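You operate a simulated robot arm through the tools that you are given. There is no shell and no other tool. Be economical: measure what you need, move in short steps, check, and stop when the job is done.

You run a simulated robot arm. Do the job below in one go: nothing can be reset, and whatever is moved stays where it is left.

## Task
Pump the test pot under 80 mbar, then start and stop the booster once at the cabinet.
Fine: switch on for it and off after; open the pot vent last.

It is judged by the outcome, as a careful person would: the job done as asked, and still so three seconds after it is handed in. It fails if anything else is knocked over, pushed out of place, dropped, spilled or broken.

## Robot
A 6-joint arm with a two-finger gripper on a trunk, on a base that drives. Base frame: it is fixed to the floor where the robot stands at the start and does not move with it; the origin is under the middle of the robot, x ahead of it, y to its left, z up. Readings come in mm, degrees, newtons and seconds.
With the tool pointing down near the work surface it reaches from about 840 to 920 mm from the robot's upright axis, wherever it stands. Its first joint turns from -166.0 to 166.0 degrees. Places, roughly: atmosphere key [-500, -1300, 500]; black signal plug (3x3x6 cm) [700, -200, 1000]; booster start button [-500, -1200, 500]; booster stop button [-400, -1300, 500]; cabinet emergency stop [-600, -1400, 500]; display selector [-400, -1100, 500]; door latch [-400, -1500, 500]; fault reset button [-500, -1200, 500]; green blanking plug (3x3x6 cm) [600, -100, 300]; isolator [-800, -1300, 500]; lamp test button [-500, -1100, 500]; pot clamp lever [800, -100, 900]; pot vent knob [600, -200, 800]; pump start button [-400, -1400, 500]; pump stop button [-400, -1400, 500]; stand emergency stop [600, -200, 800]. Payload 2.54 kg.
The TCP is the grasp point between the finger pads, 30 mm short of the fingertips. In the tool frame z runs along the fingers and y along their closing line. The gripper opens to 116 mm. The gripper's body begins 95 mm behind the TCP.
Orientation is told as [roll, pitch, yaw] about the base's x, y, z axes, in that order, counted from this pose: with the fingers straight down and closing along the base's y, the tool's x points along the base's -x, its y along +y and its z along -z.

## Interface
- The arm moves only by the tool jog_arm. Its arguments are lists of equal length, an entry for each row: "travel": the shift along the tool's x, y, z in mm, a list of three; "angular": the turn, a rotation vector about the tool's x, y, z in degrees, a list of three; "jaw": the opening in per cent of the stroke, from 0 (shut) to 100 (fully open). In form: {"travel": [[x, y, z], ...], "angular": [[wx, wy, wz], ...], "jaw": [jaw, ...]}. A call has 1 to 20 rows; each row shifts and turns the commanded pose from where the row before left it, along the tool's axes as they then stand. Rows are played at 5 a second. More than 50 mm and 8.6 degrees between two rows, or a gripper value outside its range, and nothing of the call is played. A pose out of reach is approached as far as the arm can. The call stops where the force on the tool passes 90 N (or 10 N more than at its start, if that is more) or the arm is blocked; 0.2 s more then pass. The fingers move at their own pace (about 72 mm/s each) and stop on an object; they squeeze with about 23 N. The grip force told is the motor's: it shows also when the fingers shut on nothing. Time passes only in rows, and 0.2 s behind the last, so rows that do not move let the fingers close. The reply holds the time, the measured pose of the TCP, the force on the tool along the base axes, the opening and the grip force, in the units named above and with some noise, with the torque about the TCP (base axes, N m) and any sound that the robot's microphone picked up, and new pictures: "show" is both (left out), scene, wrist or none.
- Cameras (640 x 400 px; columns grow to the right, rows downward): "scene" is now at [-35.7, 112.2, 1429.4]; the picture's right is [-0.42, -0.91, 0.00], its down [-0.34, 0.16, -0.93] and it looks along [0.84, -0.39, -0.37] (base axes); focal length 283 px, centre (320, 200). "wrist" rides on the gripper at [69, -15, -122] in the tool frame; the picture's right is [0.21, 0.98, 0.00], its down [-0.83, 0.18, -0.53] and it looks along [-0.52, 0.11, 0.85] (tool axes); focal length 251 px, centre (320, 200). There is no depth. A picture from a camera that has moved, and an enlarged one, comes with that camera's place and axes in the base frame and with its lens.
- steer(legs): drives the robot by 1 to 6 legs, each [ahead, left, turn to the left] in mm, mm and degrees, along the robot's own axes; the way and the turn of a leg run together, so that a leg with both is an arc; at most 1500 mm and 180 degrees a leg. The arm and the cameras ride along, it lands a little off, and it stops where it bumps. It gives what a move gives, and a new picture of the scene camera.
- aim_head(pan, tilt): turns the head with the scene camera to pan (to the left, within 120 degrees either way) and tilt (down, from -29 to 69), counted from straight ahead of the robot. It gives what a move gives, and a new picture of the scene camera.
- inspect(camera, box): a new picture of the part [left, top, right, bottom] of that camera's present view, enlarged. The clock stands still meanwhile.
- job_done(): hands the job in; it is judged then, once.

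Work in short steps. Places have to be worked out from the pictures, the camera data and where the tool is seen: move nearer, look again, correct. Check each grasp and each placing, and mend what went wrong. You have 120 turns and 260 pictures in all, those below and enlarged ones among them. Open the gripper and draw the arm clear of the work before you hand the job in, unless the task says otherwise; then end with one line.

The tools are called after ">>>" as name(argument=value, ...) on one line, values as JSON. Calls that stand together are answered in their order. jog_arm: Moves the arm, as the interface text tells. Its arguments: {"type":"object","properties":{"travel":{"type":"array"},"angular":{"type":"array"},"jaw":{"type":"array"},"show":{"type":"string","enum":["both","scene","wrist","none"]}},"required":["travel","angular","jaw"]} The other tools are called the same way: steer (legs) drives the base; aim_head (pan, tilt) turns the head that bears the scene camera; inspect (camera, box) takes an enlarged picture of a part of a camera's view; job_done () hands the job in.

At the start:

```text
time: 0.0
eef_pos: [616.6, -278.0, 1346.1]
orientation: [0.0, -0.1, 0.0]
contact_force: [-0.4, 0.2, -0.1]
ft_torque: [-0.01, 0.0, 0.02]
grip_width: 116.1
gripper_force: 0.0
robot x, y, heading: [-1.6, -1.0, 0.1]
head pan, tilt: [-25.0, 22.0]
```

scene: 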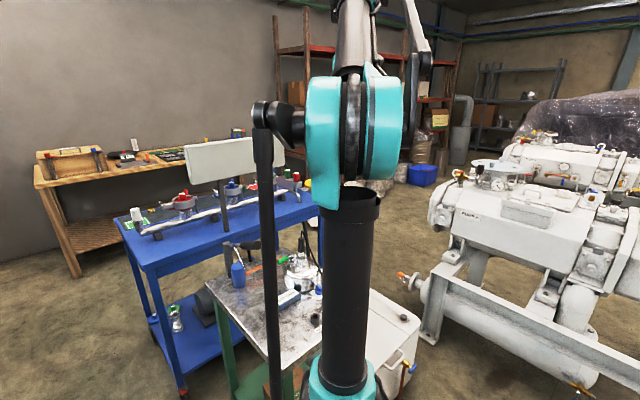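
wrist: 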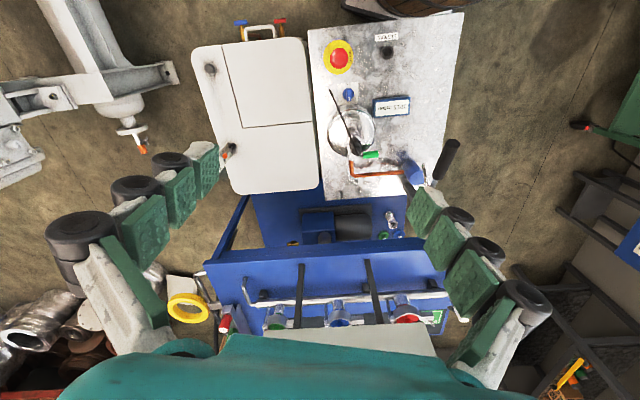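

The wrist view shows the stand with the pot, an e-stop and a few fittings. I'll enlarge it, then turn the head toward the cabinet.

>>> inspect(camera="wrist", box=[190, 10, 470, 250])

>>> inspect(camera="scene", box=[110, 120, 430, 400])

>>> aim_head(pan=-110, tilt=30)

```text
1.67 times, centred on (330, 130) of wrist
camera zoom: at [548.7, -294.0, 1468.1], right [-0.21, 0.98, 0.0], down [0.83, 0.18, 0.53], along [0.52, 0.11, -0.85], focal length 419 px, centre (303, 317)
```

zoom: 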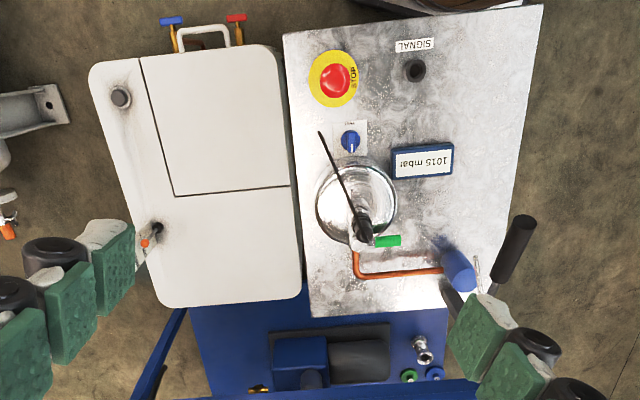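

```text
1.43 times, centred on (270, 260) of scene
camera zoom: at [-35.7, 112.2, 1429.4], right [-0.42, -0.91, 0.0], down [-0.34, 0.16, -0.93], along [0.84, -0.39, -0.37], focal length 404 px, centre (391, 114)
```

zoom: 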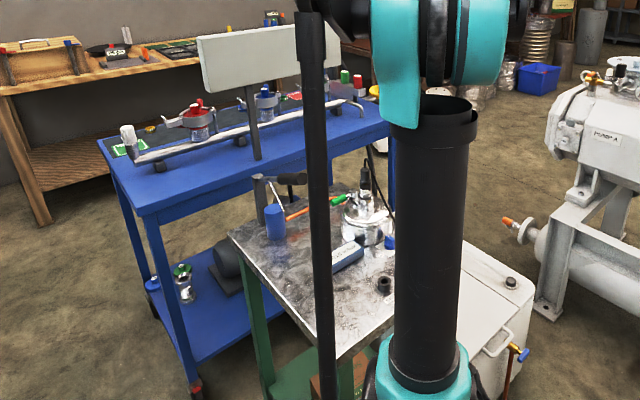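

```text
time: 1.6
eef_pos: [616.4, -277.8, 1345.3]
orientation: [0.0, 0.0, 0.0]
contact_force: [0.0, -0.4, -0.2]
ft_torque: [-0.04, 0.0, 0.0]
grip_width: 116.1
gripper_force: 0.0
robot x, y, heading: [0.9, -0.9, 0.0]
head pan, tilt: [-110.0, 30.0]
camera scene: at [-150.7, 66.4, 1416.6], right [-0.94, 0.34, 0.0], down [0.17, 0.47, -0.87], along [-0.3, -0.81, -0.5], focal length 283 px, centre (320, 200)
```

scene: 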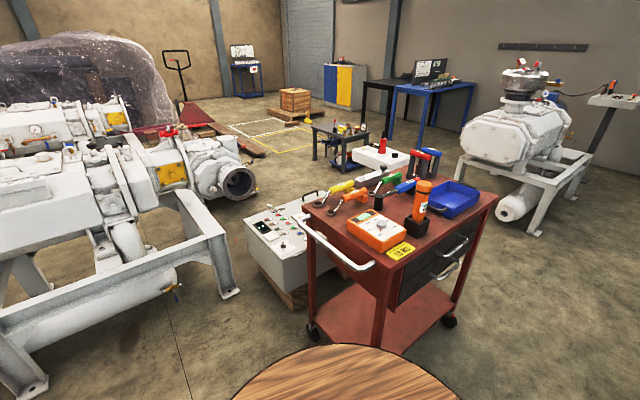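

The white control box behind the red trolley is the cabinet. I'll enlarge its panel.

>>> inspect(camera="scene", box=[230, 180, 350, 310])

>>> inspect(camera="scene", box=[235, 190, 325, 246])

```text
3.08 times, centred on (290, 245) of scene
camera zoom: at [-150.7, 66.4, 1416.6], right [-0.94, 0.34, 0.0], down [0.17, 0.47, -0.87], along [-0.3, -0.81, -0.5], focal length 870 px, centre (412, 62)
```

zoom: 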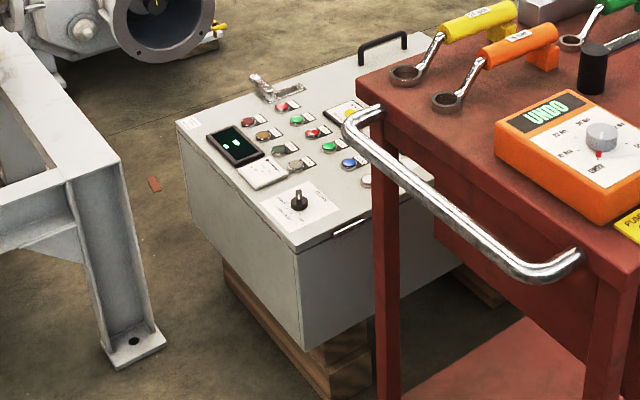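

```text
7.11 times, centred on (280, 218) of scene
camera zoom: at [-150.7, 66.4, 1416.6], right [-0.94, 0.34, 0.0], down [0.17, 0.47, -0.87], along [-0.3, -0.81, -0.5], focal length 2010 px, centre (604, 72)
```

zoom: 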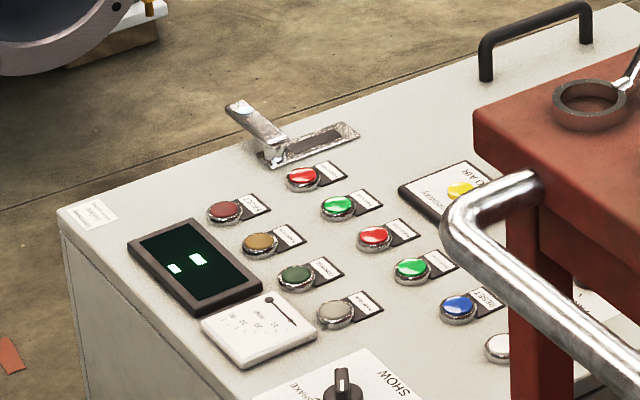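

Next I want a closer look at the stand with the wrist camera, so I'm lowering the arm and drawing it back.

>>> jog_arm(travel=[[0, 40, 0], [0, 40, 0], [0, 0, 45], [0, 0, 45], [30, 0, 30]], angular=[[0, 0, 0], [0, 0, 0], [0, 0, 0], [0, 0, 0], [0, 0, 0]], jaw=[0, 0, 0, 0, 0], show="wrist")

>>> aim_head(pan=-10, tilt=35)

```text
time: 2.8
eef_pos: [584.7, -198.3, 1224.6]
orientation: [-0.1, 0.0, 0.0]
contact_force: [0.3, -0.3, -0.4]
ft_torque: [0.04, 0.01, 0.0]
grip_width: 0.0
gripper_force: 22.8
robot x, y, heading: [0.7, 0.9, 0.2]
head pan, tilt: [-110.0, 30.0]
camera wrist: at [517.0, -214.1, 1347.2], right [-0.21, 0.98, 0.0], down [0.83, 0.18, 0.53], along [0.52, 0.11, -0.85], focal length 251 px, centre (320, 200)
```

wrist: 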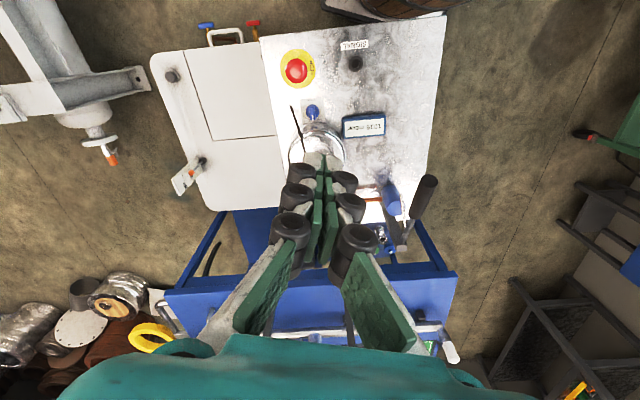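

```text
time: 4.5
eef_pos: [584.2, -199.2, 1224.9]
orientation: [0.1, 0.1, 0.1]
contact_force: [-0.8, -0.2, 0.2]
ft_torque: [0.01, 0.03, -0.01]
grip_width: 0.0
gripper_force: 22.8
robot x, y, heading: [-3.0, -2.4, 0.3]
head pan, tilt: [-10.0, 35.0]
camera scene: at [-33.1, 136.1, 1408.8], right [-0.17, -0.98, 0.0], down [-0.56, 0.1, -0.82], along [0.81, -0.14, -0.57], focal length 283 px, centre (320, 200)
```

scene: 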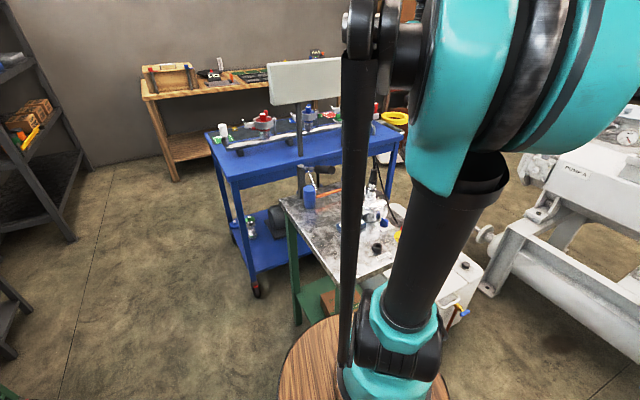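

The arm hides part of the stand, so I'll enlarge what is visible.

>>> inspect(camera="scene", box=[270, 150, 430, 290])

>>> inspect(camera="wrist", box=[250, 20, 450, 260])

```text
2.86 times, centred on (350, 220) of scene
camera zoom: at [-33.1, 136.1, 1408.8], right [-0.17, -0.98, 0.0], down [-0.56, 0.1, -0.82], along [0.81, -0.14, -0.57], focal length 808 px, centre (234, 143)
```

zoom: 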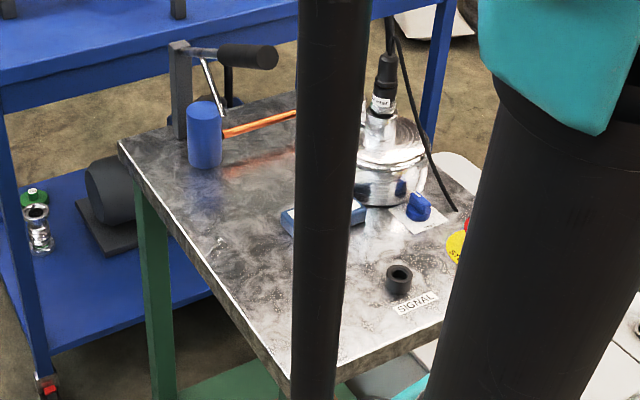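

```text
1.67 times, centred on (350, 140) of wrist
camera zoom: at [517.0, -214.2, 1348.1], right [-0.21, 0.98, 0.0], down [0.83, 0.18, 0.53], along [0.52, 0.11, -0.85], focal length 419 px, centre (270, 300)
```

zoom: 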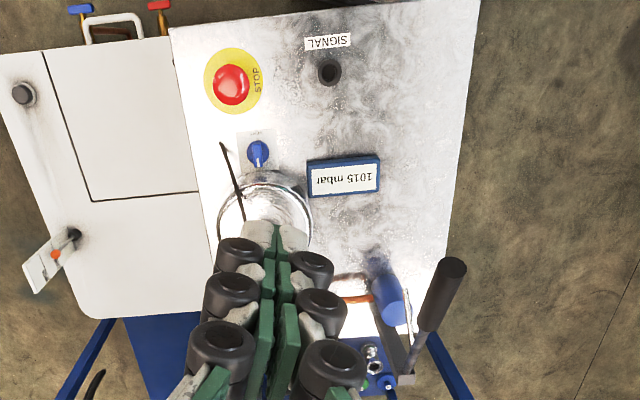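

I'll swing the arm right and up to clear the head camera's view of the stand.

>>> jog_arm(travel=[[0, -50, 0], [0, -50, 0], [0, -50, 0], [0, -50, 0], [20, -45, 0], [20, -45, 0], [20, -45, 0], [20, -45, 0], [20, -45, 0]], angular=[[0, 0, 0], [0, 0, 0], [0, 0, 0], [0, 0, 0], [0, 0, 0], [0, 0, 0], [0, 0, 0], [0, 0, 0], [0, 0, 0]], jaw=[0, 0, 0, 0, 0, 0, 0, 0, 0], show="wrist")

>>> aim_head(pan=-20, tilt=35)

>>> inspect(camera="scene", box=[230, 130, 430, 290])

```text
time: 6.5
eef_pos: [485.3, -619.9, 1223.9]
orientation: [0.0, 0.0, 0.1]
contact_force: [0.2, 1.3, 1.2]
ft_torque: [-0.1, -0.01, -0.03]
grip_width: 0.0
gripper_force: 23.2
robot x, y, heading: [0.7, 3.2, 0.0]
head pan, tilt: [-10.0, 35.0]
camera wrist: at [417.5, -636.1, 1346.4], right [-0.22, 0.98, 0.0], down [0.83, 0.18, 0.53], along [0.52, 0.12, -0.85], focal length 251 px, centre (320, 200)
```

wrist: 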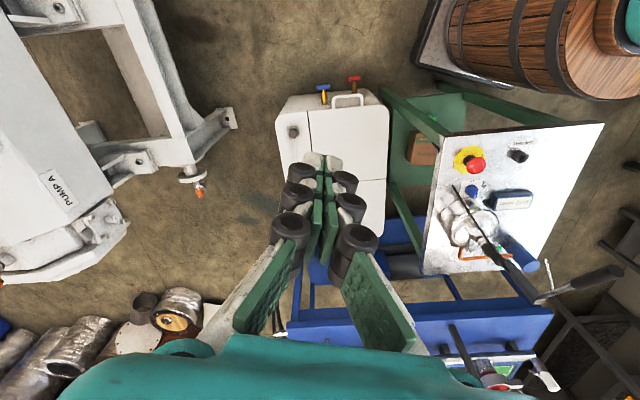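

```text
time: 7.3
eef_pos: [486.4, -620.7, 1223.7]
orientation: [0.0, 0.0, 0.1]
contact_force: [-0.9, 0.3, -0.1]
ft_torque: [0.01, -0.03, -0.01]
grip_width: 0.0
gripper_force: 22.8
robot x, y, heading: [-0.0, -1.2, 0.1]
head pan, tilt: [-20.0, 35.0]
camera scene: at [-37.1, 121.2, 1408.8], right [-0.34, -0.94, 0.0], down [-0.54, 0.2, -0.82], along [0.77, -0.28, -0.57], focal length 283 px, centre (320, 200)
```

scene: 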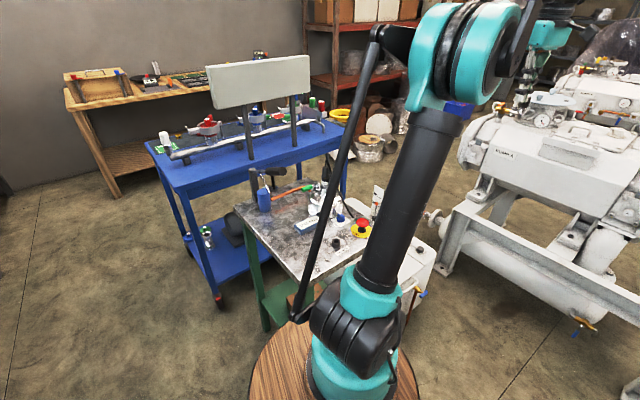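

```text
2.50 times, centred on (330, 210) of scene
camera zoom: at [-37.1, 121.2, 1408.8], right [-0.34, -0.94, 0.0], down [-0.54, 0.2, -0.82], along [0.77, -0.28, -0.57], focal length 707 px, centre (295, 175)
```

zoom: 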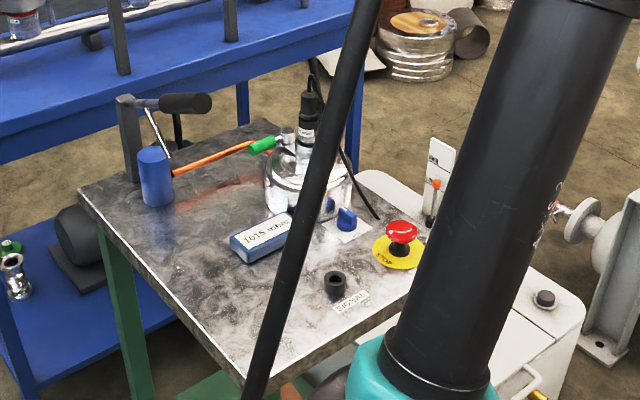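

The wrist camera now sees the stand from the side. I'll enlarge that and the pot.

>>> inspect(camera="wrist", box=[380, 110, 640, 310])

>>> inspect(camera="wrist", box=[420, 170, 560, 270])

>>> inspect(camera="scene", box=[270, 150, 390, 260])

```text
2.00 times, centred on (510, 210) of wrist
camera zoom: at [417.4, -636.5, 1346.1], right [-0.21, 0.98, 0.0], down [0.83, 0.18, 0.53], along [0.52, 0.11, -0.85], focal length 503 px, centre (-60, 180)
```

zoom: 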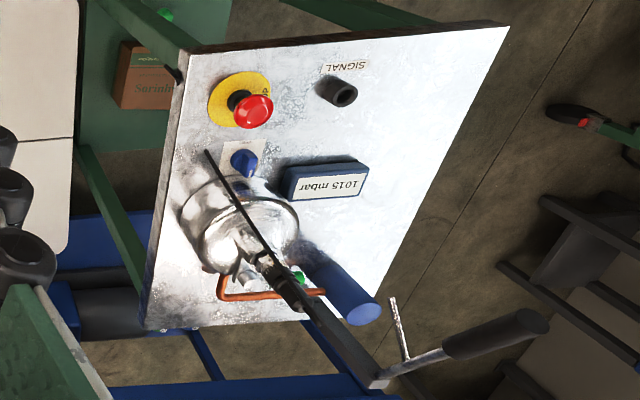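

```text
4.00 times, centred on (490, 220) of wrist
camera zoom: at [417.4, -636.5, 1346.1], right [-0.21, 0.98, 0.0], down [0.83, 0.18, 0.53], along [0.52, 0.11, -0.85], focal length 1006 px, centre (-360, 120)
```

zoom: 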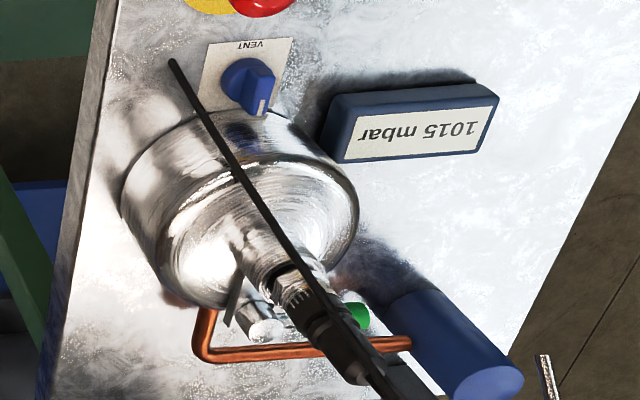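

```text
3.64 times, centred on (330, 205) of scene
camera zoom: at [-37.1, 121.2, 1408.8], right [-0.34, -0.94, 0.0], down [-0.54, 0.2, -0.82], along [0.77, -0.28, -0.57], focal length 1028 px, centre (284, 182)
```

zoom: 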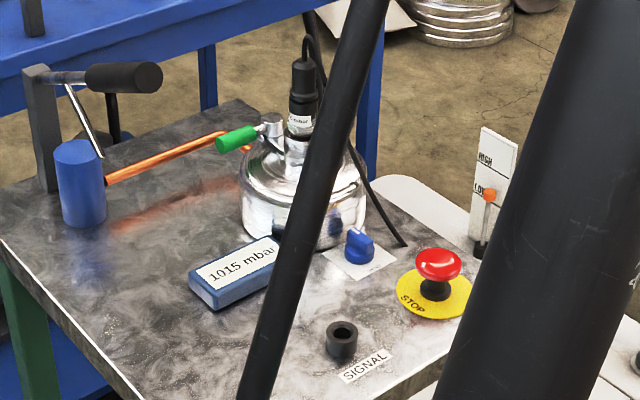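

The black plug sits on the pot's gauge, the stand has a hand pump with a lever, and the pot shows 1015 mbar. Before pumping I want to read the cabinet, so I'm swinging the arm round to the right rear, keeping it high.

>>> jog_arm(travel=[[39.9, -29.2, 0], [39.9, -29.2, 0], [39.9, -29.2, 0], [39.9, -29.2, 0], [39.9, -29.2, 0], [39.9, -29.2, 0], [39.9, -29.2, 0], [39.9, -29.2, 0], [39.9, -29.2, 0], [39.9, -29.2, 0], [39.9, -29.2, 0], [39.9, -29.2, 0], [39.9, -29.2, 0], [39.9, -29.2, 0], [39.9, -29.2, 0], [39.9, -29.2, 0], [39.9, -29.2, 0], [39.9, -29.2, 0]], angular=[[0, 0, 3.6], [0, 0, 3.6], [0, 0, 3.6], [0, 0, 3.6], [0, 0, 3.6], [0, 0, 3.6], [0, 0, 3.6], [0, 0, 3.6], [0, 0, 3.6], [0, 0, 3.6], [0, 0, 3.6], [0, 0, 3.6], [0, 0, 3.6], [0, 0, 3.6], [0, 0, 3.6], [0, 0, 3.6], [0, 0, 3.6], [0, 0, 3.6]], jaw=[0, 0, 0, 0, 0, 0, 0, 0, 0, 0, 0, 0, 0, 0, 0, 0, 0, 0], show="wrist")

>>> aim_head(pan=-20, tilt=38)

>>> inspect(camera="scene", box=[250, 110, 410, 250])

```text
time: 11.1
eef_pos: [-283.2, -646.7, 1171.7]
orientation: [-0.1, 0.0, -64.8]
contact_force: [1.5, -0.5, 0.5]
ft_torque: [0.03, 0.04, -0.01]
grip_width: 0.0
gripper_force: 23.1
out of reach, approached as far as the arm can: row 9, 10, 11, 12, 13, 14, 16, 17, 18
robot x, y, heading: [3.3, -2.0, 0.1]
head pan, tilt: [-20.0, 35.0]
camera wrist: at [-326.1, -590.8, 1294.0], right [0.79, 0.61, 0.0], down [0.52, -0.67, 0.53], along [0.33, -0.42, -0.85], focal length 251 px, centre (320, 200)
```

wrist: 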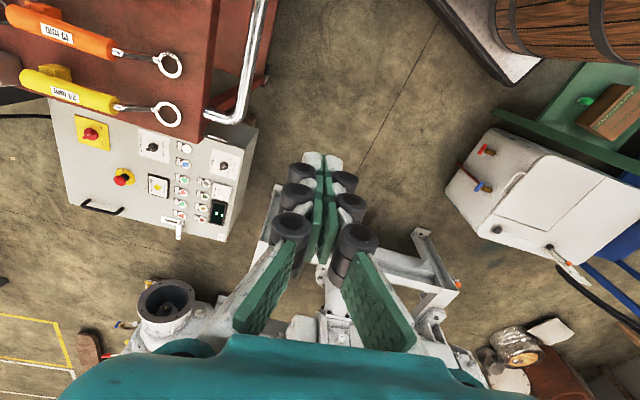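

```text
time: 11.7
eef_pos: [-283.9, -646.3, 1170.5]
orientation: [0.0, 0.0, -64.8]
contact_force: [0.0, 1.0, 0.1]
ft_torque: [-0.03, -0.03, 0.01]
grip_width: 0.1
gripper_force: 23.1
robot x, y, heading: [0.1, -1.3, -0.1]
head pan, tilt: [-20.0, 38.0]
camera scene: at [-38.8, 121.8, 1404.2], right [-0.34, -0.94, 0.0], down [-0.58, 0.21, -0.79], along [0.74, -0.27, -0.62], focal length 283 px, centre (320, 200)
```

scene: 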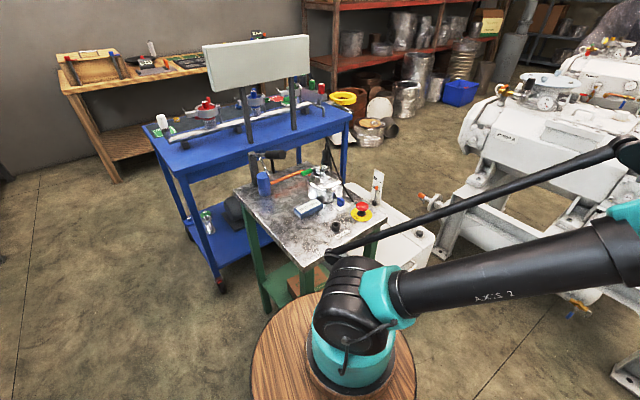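

```text
2.86 times, centred on (330, 180) of scene
camera zoom: at [-38.8, 121.8, 1404.2], right [-0.34, -0.94, 0.0], down [-0.58, 0.21, -0.79], along [0.74, -0.27, -0.62], focal length 808 px, centre (291, 257)
```

zoom: 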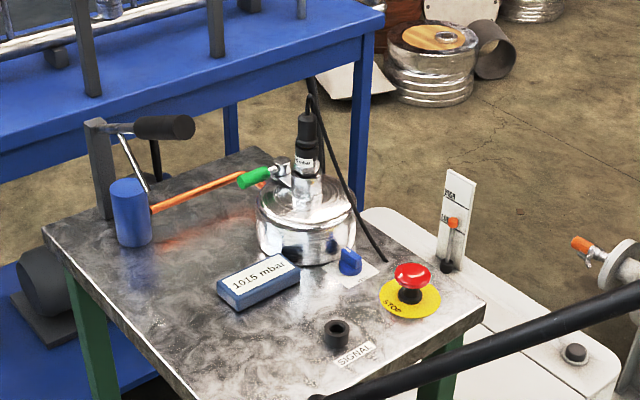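

Clear views of both. Now enlarging the cabinet panel and the pot.

>>> inspect(camera="wrist", box=[130, 120, 250, 240])

>>> inspect(camera="wrist", box=[40, 100, 180, 220])

>>> inspect(camera="scene", box=[290, 140, 390, 220])

>>> inspect(camera="scene", box=[235, 140, 315, 220])

```text
3.33 times, centred on (190, 180) of wrist
camera zoom: at [-326.8, -591.2, 1293.8], right [0.79, 0.61, 0.0], down [0.52, -0.67, 0.53], along [0.33, -0.42, -0.85], focal length 838 px, centre (753, 267)
```

zoom: 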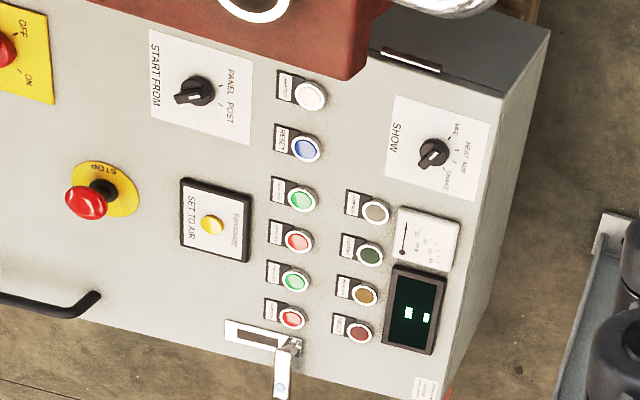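

```text
3.33 times, centred on (110, 160) of wrist
camera zoom: at [-326.8, -591.2, 1293.8], right [0.79, 0.61, 0.0], down [0.52, -0.67, 0.53], along [0.33, -0.42, -0.85], focal length 838 px, centre (1020, 333)
```

zoom: 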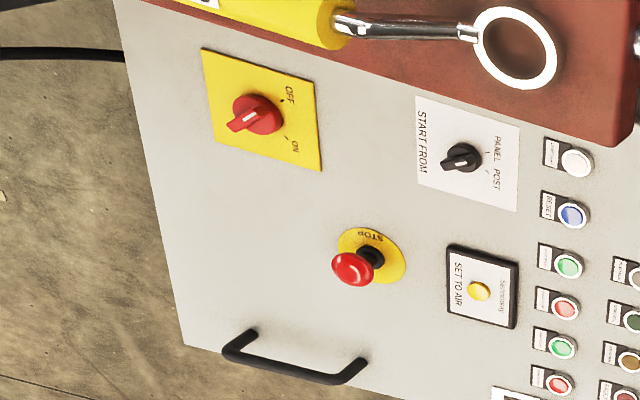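

```text
5.00 times, centred on (340, 180) of scene
camera zoom: at [-38.8, 121.8, 1404.2], right [-0.34, -0.94, 0.0], down [-0.58, 0.21, -0.79], along [0.74, -0.27, -0.62], focal length 1413 px, centre (220, 300)
```

zoom: 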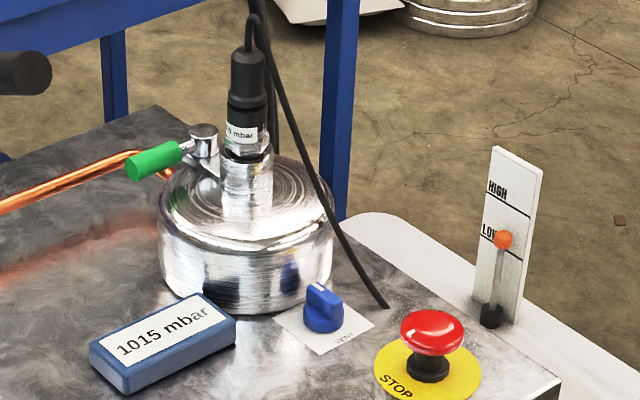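

```text
5.00 times, centred on (275, 180) of scene
camera zoom: at [-38.8, 121.8, 1404.2], right [-0.34, -0.94, 0.0], down [-0.58, 0.21, -0.79], along [0.74, -0.27, -0.62], focal length 1413 px, centre (545, 300)
```

zoom: 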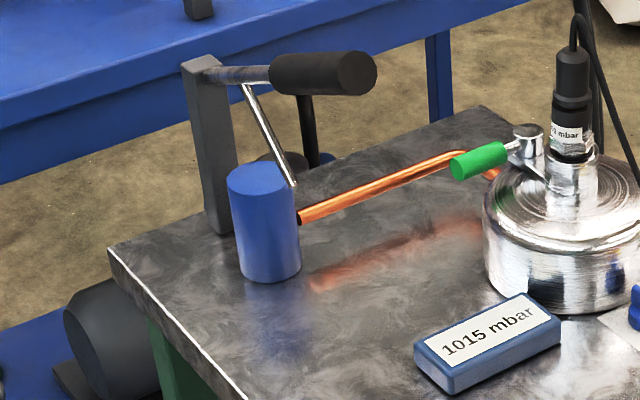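

The isolator, START FROM selector, E-stop, SET TO AIR key and button columns are visible. I'll drive right to get the wrist camera over the panel.

>>> steer(legs=[[0, -450, 0]])

>>> jog_arm(travel=[[0, 0, 0]], angular=[[0, 0, 0]], jaw=[0], show="wrist")

>>> aim_head(pan=-115, tilt=40)

```text
time: 14.4
eef_pos: [-273.4, -1085.5, 1171.3]
orientation: [0.0, 0.1, -64.1]
contact_force: [0.3, -0.6, -0.1]
ft_torque: [0.01, 0.04, 0.03]
grip_width: 0.0
gripper_force: 23.2
robot x, y, heading: [1.7, -436.0, 0.8]
head pan, tilt: [-20.0, 38.0]
camera scene: at [-37.6, -315.4, 1404.2], right [-0.33, -0.94, 0.0], down [-0.58, 0.2, -0.79], along [0.74, -0.26, -0.62], focal length 283 px, centre (320, 200)
```

scene: 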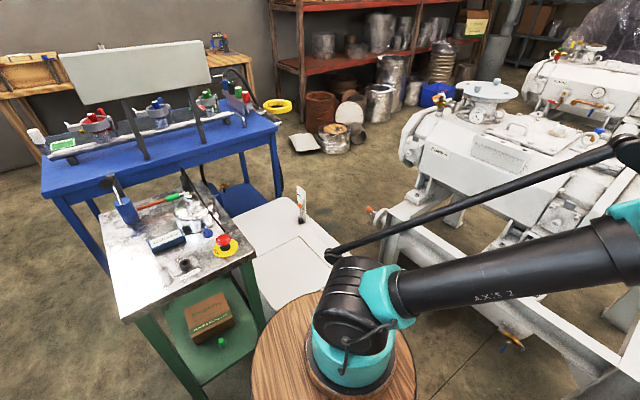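

```text
time: 14.8
eef_pos: [-273.4, -1086.4, 1171.8]
orientation: [0.0, 0.0, -64.2]
contact_force: [0.8, 0.4, 0.7]
ft_torque: [0.0, 0.02, 0.0]
grip_width: 0.0
gripper_force: 23.5
robot x, y, heading: [0.6, -434.6, 0.6]
head pan, tilt: [-20.0, 38.0]
camera wrist: at [-317.1, -1031.2, 1294.0], right [0.79, 0.62, 0.0], down [0.52, -0.66, 0.53], along [0.33, -0.42, -0.85], focal length 251 px, centre (320, 200)
```

wrist: 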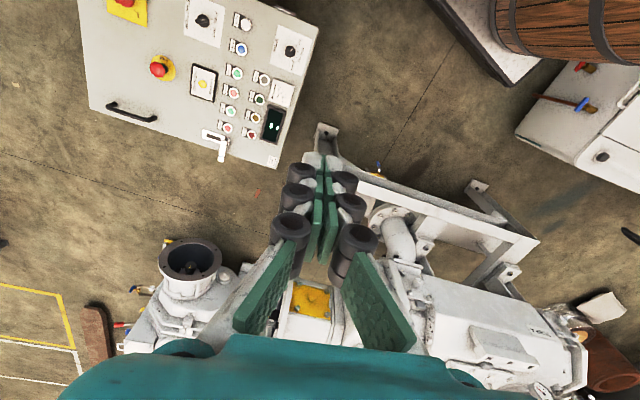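

```text
time: 16.5
eef_pos: [-274.6, -1086.2, 1171.0]
orientation: [0.0, 0.0, -64.1]
contact_force: [-0.8, 0.2, -0.2]
ft_torque: [0.0, -0.01, -0.04]
grip_width: 0.1
gripper_force: 23.1
robot x, y, heading: [2.7, -435.0, 1.0]
head pan, tilt: [-115.0, 40.0]
camera scene: at [-154.1, -364.3, 1401.2], right [-0.91, 0.41, 0.0], down [0.26, 0.59, -0.77], along [-0.32, -0.7, -0.64], focal length 283 px, centre (320, 200)
```

scene: 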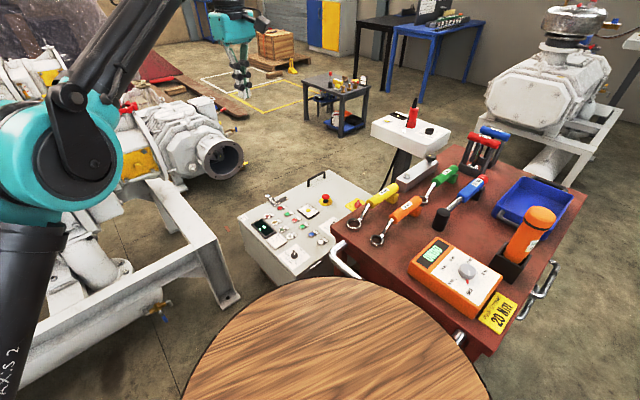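

Zooming in on the panel labels from this closer view.

>>> inspect(camera="wrist", box=[180, 0, 320, 90])

>>> inspect(camera="wrist", box=[190, 60, 310, 160])

>>> inspect(camera="wrist", box=[80, 0, 220, 100])

>>> inspect(camera="scene", box=[230, 170, 370, 280])

```text
4.44 times, centred on (250, 45) of wrist
camera zoom: at [-317.1, -1031.2, 1293.9], right [0.79, 0.62, 0.0], down [0.52, -0.66, 0.53], along [0.33, -0.42, -0.85], focal length 1118 px, centre (631, 889)
```

zoom: 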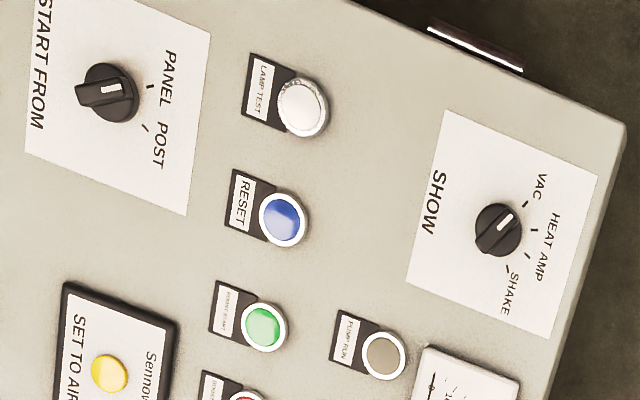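

```text
4.00 times, centred on (250, 110) of wrist
camera zoom: at [-317.1, -1031.2, 1293.9], right [0.79, 0.62, 0.0], down [0.52, -0.66, 0.53], along [0.33, -0.42, -0.85], focal length 1006 px, centre (600, 560)
```

zoom: 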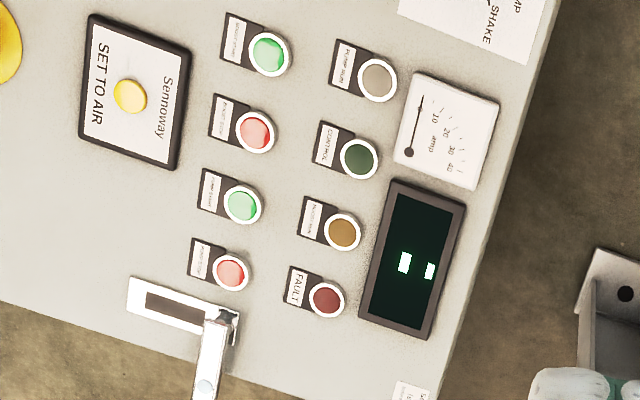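

```text
4.00 times, centred on (150, 50) of wrist
camera zoom: at [-317.1, -1031.2, 1293.9], right [0.79, 0.62, 0.0], down [0.52, -0.66, 0.53], along [0.33, -0.42, -0.85], focal length 1006 px, centre (1000, 800)
```

zoom: 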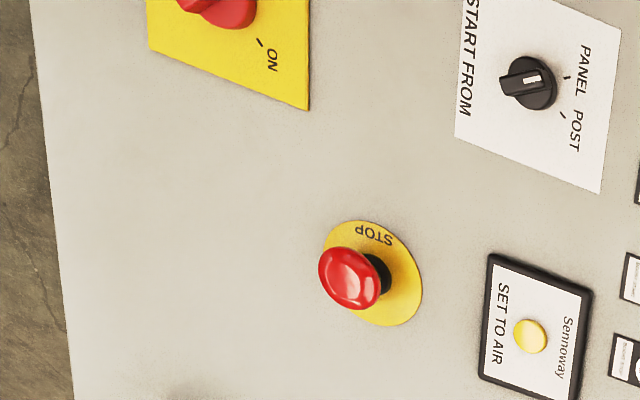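

```text
3.64 times, centred on (300, 225) of scene
camera zoom: at [-154.1, -364.3, 1401.2], right [-0.91, 0.41, 0.0], down [0.26, 0.59, -0.77], along [-0.32, -0.7, -0.64], focal length 1028 px, centre (393, 109)
```

zoom: 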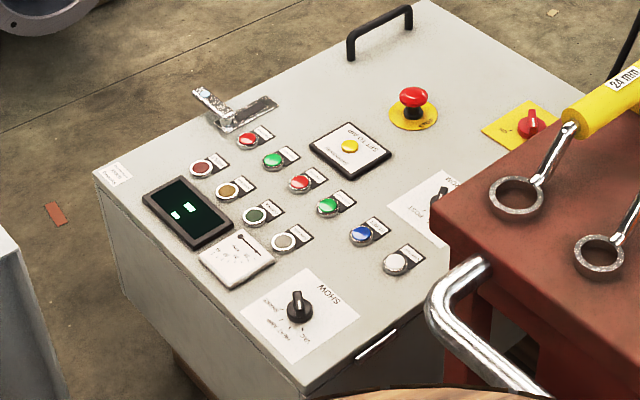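

The plates read START FROM PANEL/POST and SHOW VAC/…, and the display shows only two marks. I'm shifting the wrist camera closer over the panel to read states.

>>> jog_arm(travel=[[19, -25, 34], [19, -25, 34], [19, -25, 34], [19, -25, 34], [19, -25, 34]], angular=[[0, 0, 0], [0, 0, 0], [0, 0, 0], [0, 0, 0], [0, 0, 0]], jaw=[0, 0, 0, 0, 0], show="both")

```text
time: 17.7
eef_pos: [-426.7, -1057.6, 998.0]
orientation: [0.0, 0.0, -64.1]
contact_force: [0.2, -0.8, 0.4]
ft_torque: [0.02, 0.05, -0.02]
grip_width: 0.1
gripper_force: 23.0
robot x, y, heading: [2.6, -441.1, 0.7]
head pan, tilt: [-115.0, 40.0]
camera scene: at [-153.8, -364.3, 1401.2], right [-0.91, 0.41, 0.0], down [0.26, 0.59, -0.77], along [-0.32, -0.7, -0.64], focal length 283 px, centre (320, 200)
camera wrist: at [-469.6, -1002.5, 1121.1], right [0.78, 0.62, 0.0], down [0.52, -0.66, 0.53], along [0.33, -0.42, -0.85], focal length 251 px, centre (320, 200)
```

scene: 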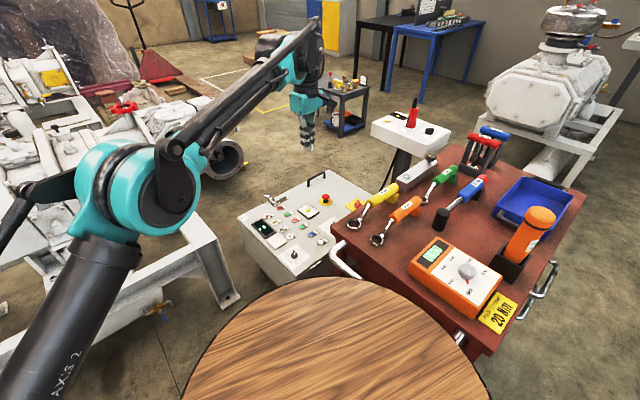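
wrist: 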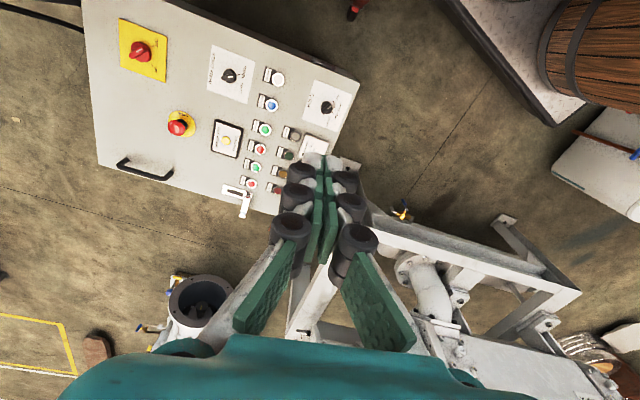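

Enlarging the isolator/selectors and the display.

>>> inspect(camera="wrist", box=[100, 10, 260, 110])

>>> inspect(camera="wrist", box=[200, 60, 350, 150])

>>> inspect(camera="wrist", box=[150, 100, 310, 220])

>>> inspect(camera="scene", box=[245, 215, 285, 245])

```text
4.00 times, centred on (180, 60) of wrist
camera zoom: at [-469.6, -1002.5, 1121.1], right [0.78, 0.62, 0.0], down [0.52, -0.66, 0.53], along [0.33, -0.42, -0.85], focal length 1006 px, centre (880, 760)
```

zoom: 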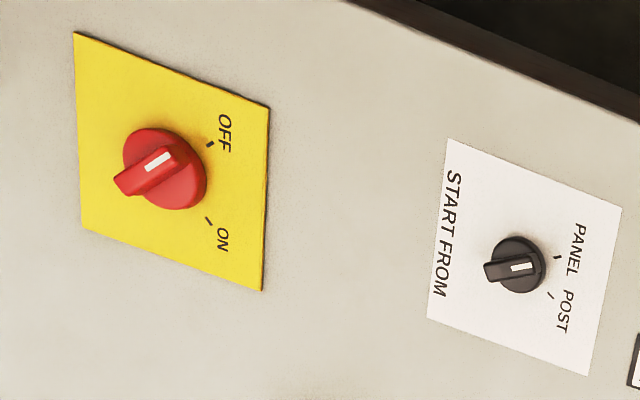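

```text
4.27 times, centred on (275, 105) of wrist
camera zoom: at [-469.6, -1002.5, 1121.1], right [0.78, 0.62, 0.0], down [0.52, -0.66, 0.53], along [0.33, -0.42, -0.85], focal length 1073 px, centre (512, 605)
```

zoom: 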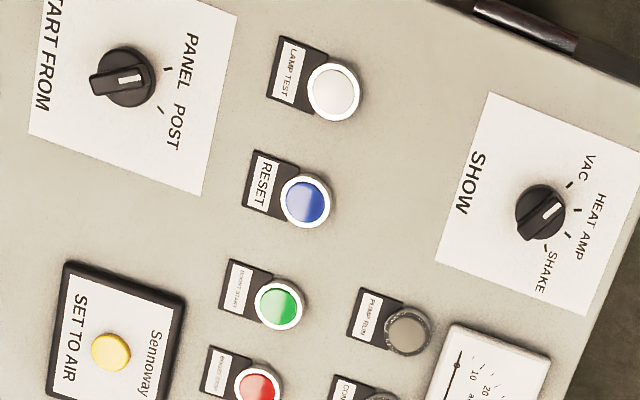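

```text
3.33 times, centred on (230, 160) of wrist
camera zoom: at [-469.6, -1002.5, 1121.1], right [0.78, 0.62, 0.0], down [0.52, -0.66, 0.53], along [0.33, -0.42, -0.85], focal length 838 px, centre (620, 333)
```

zoom: 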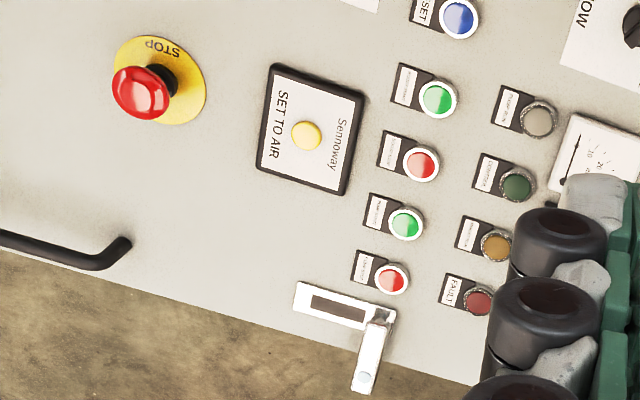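

```text
13.33 times, centred on (265, 230) of scene
camera zoom: at [-153.8, -364.3, 1401.2], right [-0.91, 0.41, 0.0], down [0.26, 0.59, -0.77], along [-0.32, -0.7, -0.64], focal length 3769 px, centre (1053, -200)
```

zoom: 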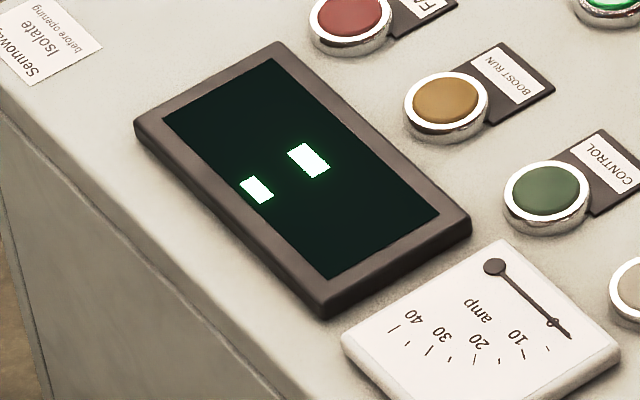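

The isolator points to OFF and the CONTROL lamp is dark; the selectors are already at PANEL and VAC. I need a closer stance for the isolator, so I'm lifting the arm high, turning the base −36° and sidling right.

>>> jog_arm(travel=[[0, 0, -48], [0, 0, -48], [0, 0, -48], [0, 0, -48], [0, 0, -48], [0, 0, -40]], angular=[[0, 0, 0], [0, 0, 0], [0, 0, 0], [0, 0, 0], [0, 0, 0], [0, 0, 0]], jaw=[0, 0, 0, 0, 0, 0], show="none")

>>> steer(legs=[[0, 0, -36]])

>>> aim_head(pan=-85, tilt=55)

```text
time: 19.1
eef_pos: [-375.4, -1008.4, 1167.3]
orientation: [0.0, 0.1, -64.1]
contact_force: [0.3, 0.1, -0.3]
ft_torque: [0.03, -0.03, 0.01]
grip_width: 0.0
gripper_force: 23.0
out of reach, approached as far as the arm can: row 1, 2, 3, 4, 5, 6
robot x, y, heading: [4.1, -437.8, 0.7]
head pan, tilt: [-115.0, 40.0]
```

```text
time: 21.2
eef_pos: [-639.4, -670.6, 1165.5]
orientation: [0.0, 0.0, -100.6]
contact_force: [-0.5, -0.7, -0.2]
ft_torque: [-0.01, -0.01, 0.05]
grip_width: 0.1
gripper_force: 23.1
robot x, y, heading: [4.1, -436.6, -35.9]
head pan, tilt: [-115.0, 40.0]
camera scene: at [-81.1, -284.9, 1401.2], right [-0.49, 0.87, 0.0], down [0.56, 0.31, -0.77], along [-0.67, -0.37, -0.64], focal length 283 px, centre (320, 200)
```

scene: 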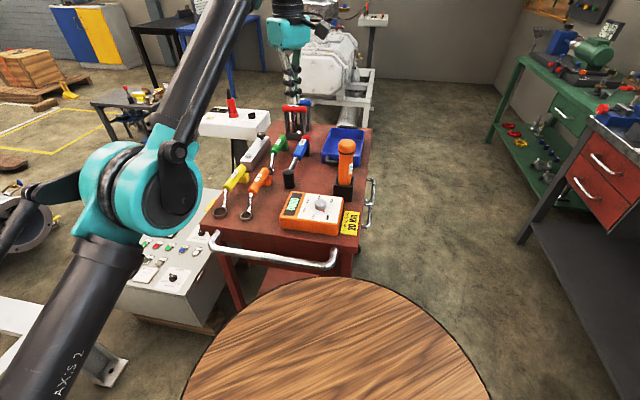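

```text
time: 22.1
eef_pos: [-639.9, -671.0, 1166.2]
orientation: [0.1, -0.1, -100.7]
contact_force: [0.8, -0.5, 0.0]
ft_torque: [-0.01, -0.01, 0.02]
grip_width: 0.3
gripper_force: 22.7
robot x, y, heading: [-1.0, -435.8, -35.9]
head pan, tilt: [-85.0, 55.0]
camera scene: at [-43.9, -305.4, 1380.6], right [-0.86, 0.51, 0.0], down [0.42, 0.7, -0.57], along [-0.29, -0.49, -0.82], focal length 283 px, centre (320, 200)
```

scene: 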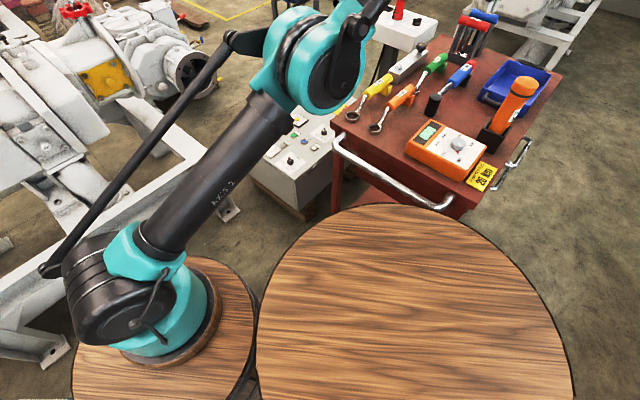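

The arm axis sits about 165 mm ahead of the robot's middle. A stance with heading about −130° lets me reach panel points just by driving ahead or back. First I'm drawing the arm in and up, then turning the base.

>>> jog_arm(travel=[[15.3, 40, -24], [15.3, 40, -24], [15.3, 40, -24], [15.3, 40, -24], [15.3, 40, -24], [15.3, 40, -24], [15.3, 40, -24]], angular=[[0, 0, 0], [0, 0, 0], [0, 0, 0], [0, 0, 0], [0, 0, 0], [0, 0, 0], [0, 0, 0]], jaw=[0, 0, 0, 0, 0, 0, 0], show="none")

>>> steer(legs=[[0, 0, -94]])

```text
time: 23.8
eef_pos: [-417.6, -625.4, 1387.9]
orientation: [0.1, -0.1, -100.6]
contact_force: [-0.7, -0.7, -1.3]
ft_torque: [0.02, -0.09, -0.02]
grip_width: 0.0
gripper_force: 22.8
out of reach, approached as far as the arm can: row 3, 4, 5, 6, 7
robot x, y, heading: [1.3, -435.3, -35.9]
head pan, tilt: [-85.0, 55.0]
```

```text
time: 28.2
eef_pos: [-148.7, -3.3, 1387.5]
orientation: [0.2, 0.0, 164.4]
contact_force: [-0.3, 0.5, 0.1]
ft_torque: [0.01, -0.01, 0.02]
grip_width: 0.3
gripper_force: 23.3
robot x, y, heading: [3.8, -435.3, -130.5]
head pan, tilt: [-85.0, 55.0]
camera scene: at [136.0, -399.9, 1380.5], right [0.58, 0.81, 0.0], down [0.67, -0.48, -0.57], along [-0.47, 0.33, -0.82], focal length 283 px, centre (320, 200)
```

scene: 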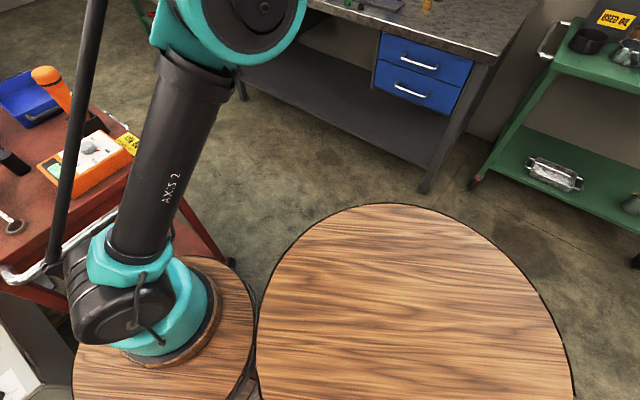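

Now swinging the arm 135° round to face ahead (toward the cabinet), at z≈1390.

>>> jog_arm(travel=[[-45, 18.9, 0], [-45, 18.9, 0], [-45, 18.9, 0], [-45, 18.9, 0], [-45, 18.9, 0], [-45, 18.9, 0], [-45, 18.9, 0], [-45, 18.9, 0], [-45, 18.9, 0], [-45, 18.9, 0], [-45, 18.9, 0], [-45, 18.9, 0], [-45, 18.9, 0], [-45, 18.9, 0]], angular=[[0, 0, -5], [0, 0, -5], [0, 0, -5], [0, 0, -5], [0, 0, -5], [0, 0, -5], [0, 0, -5], [0, 0, -5], [0, 0, -5], [0, 0, -5], [0, 0, -5], [0, 0, -5], [0, 0, -5], [0, 0, -5]], jaw=[0, 0, 0, 0, 0, 0, 0, 0, 0, 0, 0, 0, 0, 0], show="none")

>>> jog_arm(travel=[[-45, 18.9, 0], [-45, 18.9, 0], [-45, 18.9, 0], [-45, 18.9, 0], [-45, 18.9, 0], [-45, 18.9, 0], [-45, 18.9, 0], [-45, 18.9, 0], [-45, 18.9, 0], [-45, 18.9, 0], [-45, 18.9, 0], [-45, 18.9, 0], [-45, 18.9, 0]], angular=[[0, 0, -5], [0, 0, -5], [0, 0, -5], [0, 0, -5], [0, 0, -5], [0, 0, -5], [0, 0, -5], [0, 0, -5], [0, 0, -5], [0, 0, -5], [0, 0, -5], [0, 0, -5], [0, 0, -5]], jaw=[0, 0, 0, 0, 0, 0, 0, 0, 0, 0, 0, 0, 0], show="wrist")

>>> aim_head(pan=8, tilt=40)

```text
time: 31.2
eef_pos: [-655.0, -394.0, 1421.6]
orientation: [0.1, -0.1, -125.6]
contact_force: [0.5, 0.8, 0.0]
ft_torque: [-0.07, 0.03, -0.02]
grip_width: 0.0
gripper_force: 23.0
out of reach, approached as far as the arm can: row 1, 3, 5, 6, 7, 8, 10, 13, 14
robot x, y, heading: [6.5, -437.9, -130.5]
head pan, tilt: [-85.0, 55.0]
```

```text
time: 34.0
eef_pos: [-484.3, -957.6, 1432.9]
orientation: [0.0, -0.1, -60.6]
contact_force: [-1.1, 0.7, -0.4]
ft_torque: [-0.02, -0.05, -0.04]
grip_width: 0.0
gripper_force: 23.1
out of reach, approached as far as the arm can: row 3, 4, 7, 8
robot x, y, heading: [0.2, -439.2, -130.5]
head pan, tilt: [-85.0, 55.0]
camera wrist: at [-530.1, -904.5, 1555.1], right [0.74, 0.67, 0.0], down [0.56, -0.63, 0.53], along [0.36, -0.4, -0.85], focal length 251 px, centre (320, 200)
```

wrist: 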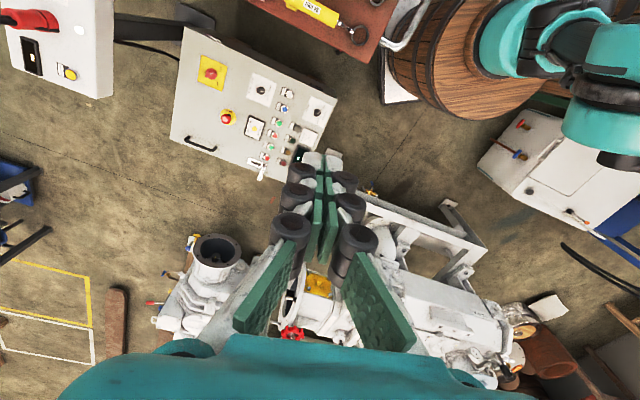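

```text
time: 35.6
eef_pos: [-483.6, -956.2, 1431.7]
orientation: [0.0, -0.1, -60.6]
contact_force: [1.2, 0.4, 0.5]
ft_torque: [0.01, -0.01, 0.01]
grip_width: 0.0
gripper_force: 23.2
robot x, y, heading: [4.9, -438.0, -130.7]
head pan, tilt: [8.0, 40.0]
camera scene: at [148.6, -513.6, 1401.2], right [-0.84, 0.54, 0.0], down [0.35, 0.54, -0.77], along [-0.41, -0.64, -0.64], focal length 283 px, centre (320, 200)
```

scene: 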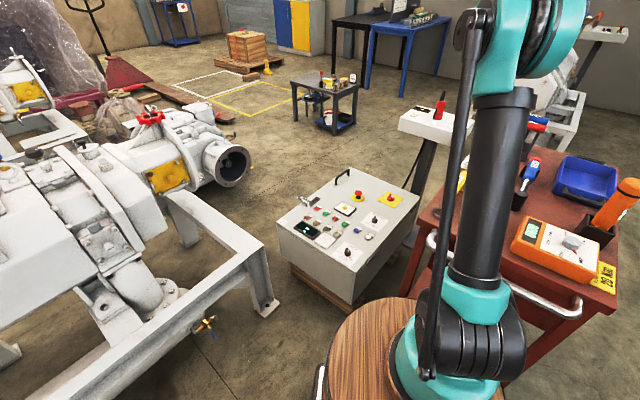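

The head camera has an unobstructed view of the panel. I'll zoom for locations.

>>> inspect(camera="scene", box=[270, 160, 430, 260])

>>> inspect(camera="wrist", box=[160, 40, 340, 180])

```text
4.00 times, centred on (350, 210) of scene
camera zoom: at [148.6, -513.6, 1401.2], right [-0.84, 0.54, 0.0], down [0.35, 0.54, -0.77], along [-0.41, -0.64, -0.64], focal length 1131 px, centre (200, 160)
```

zoom: 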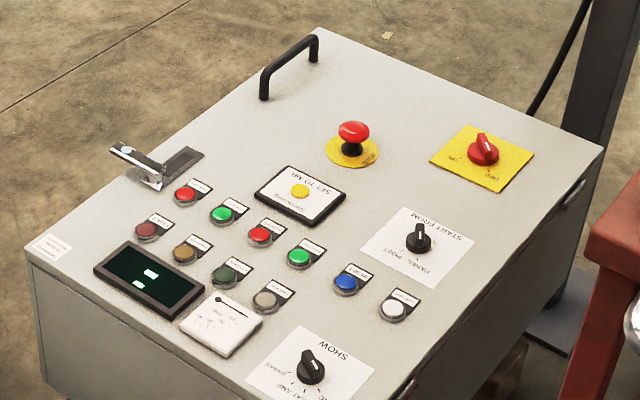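

```text
2.86 times, centred on (250, 110) of wrist
camera zoom: at [-529.7, -904.8, 1555.1], right [0.74, 0.67, 0.0], down [0.56, -0.63, 0.53], along [0.36, -0.4, -0.85], focal length 718 px, centre (520, 457)
```

zoom: 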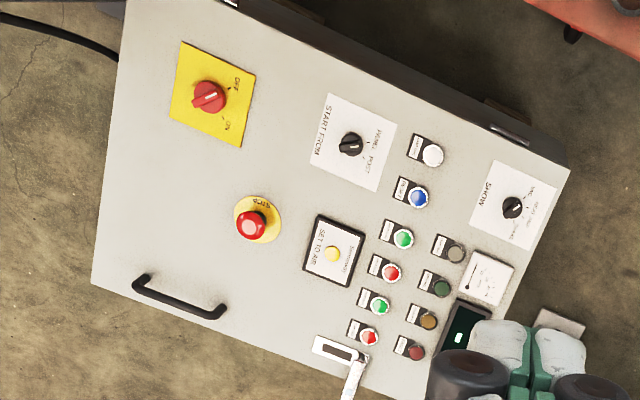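

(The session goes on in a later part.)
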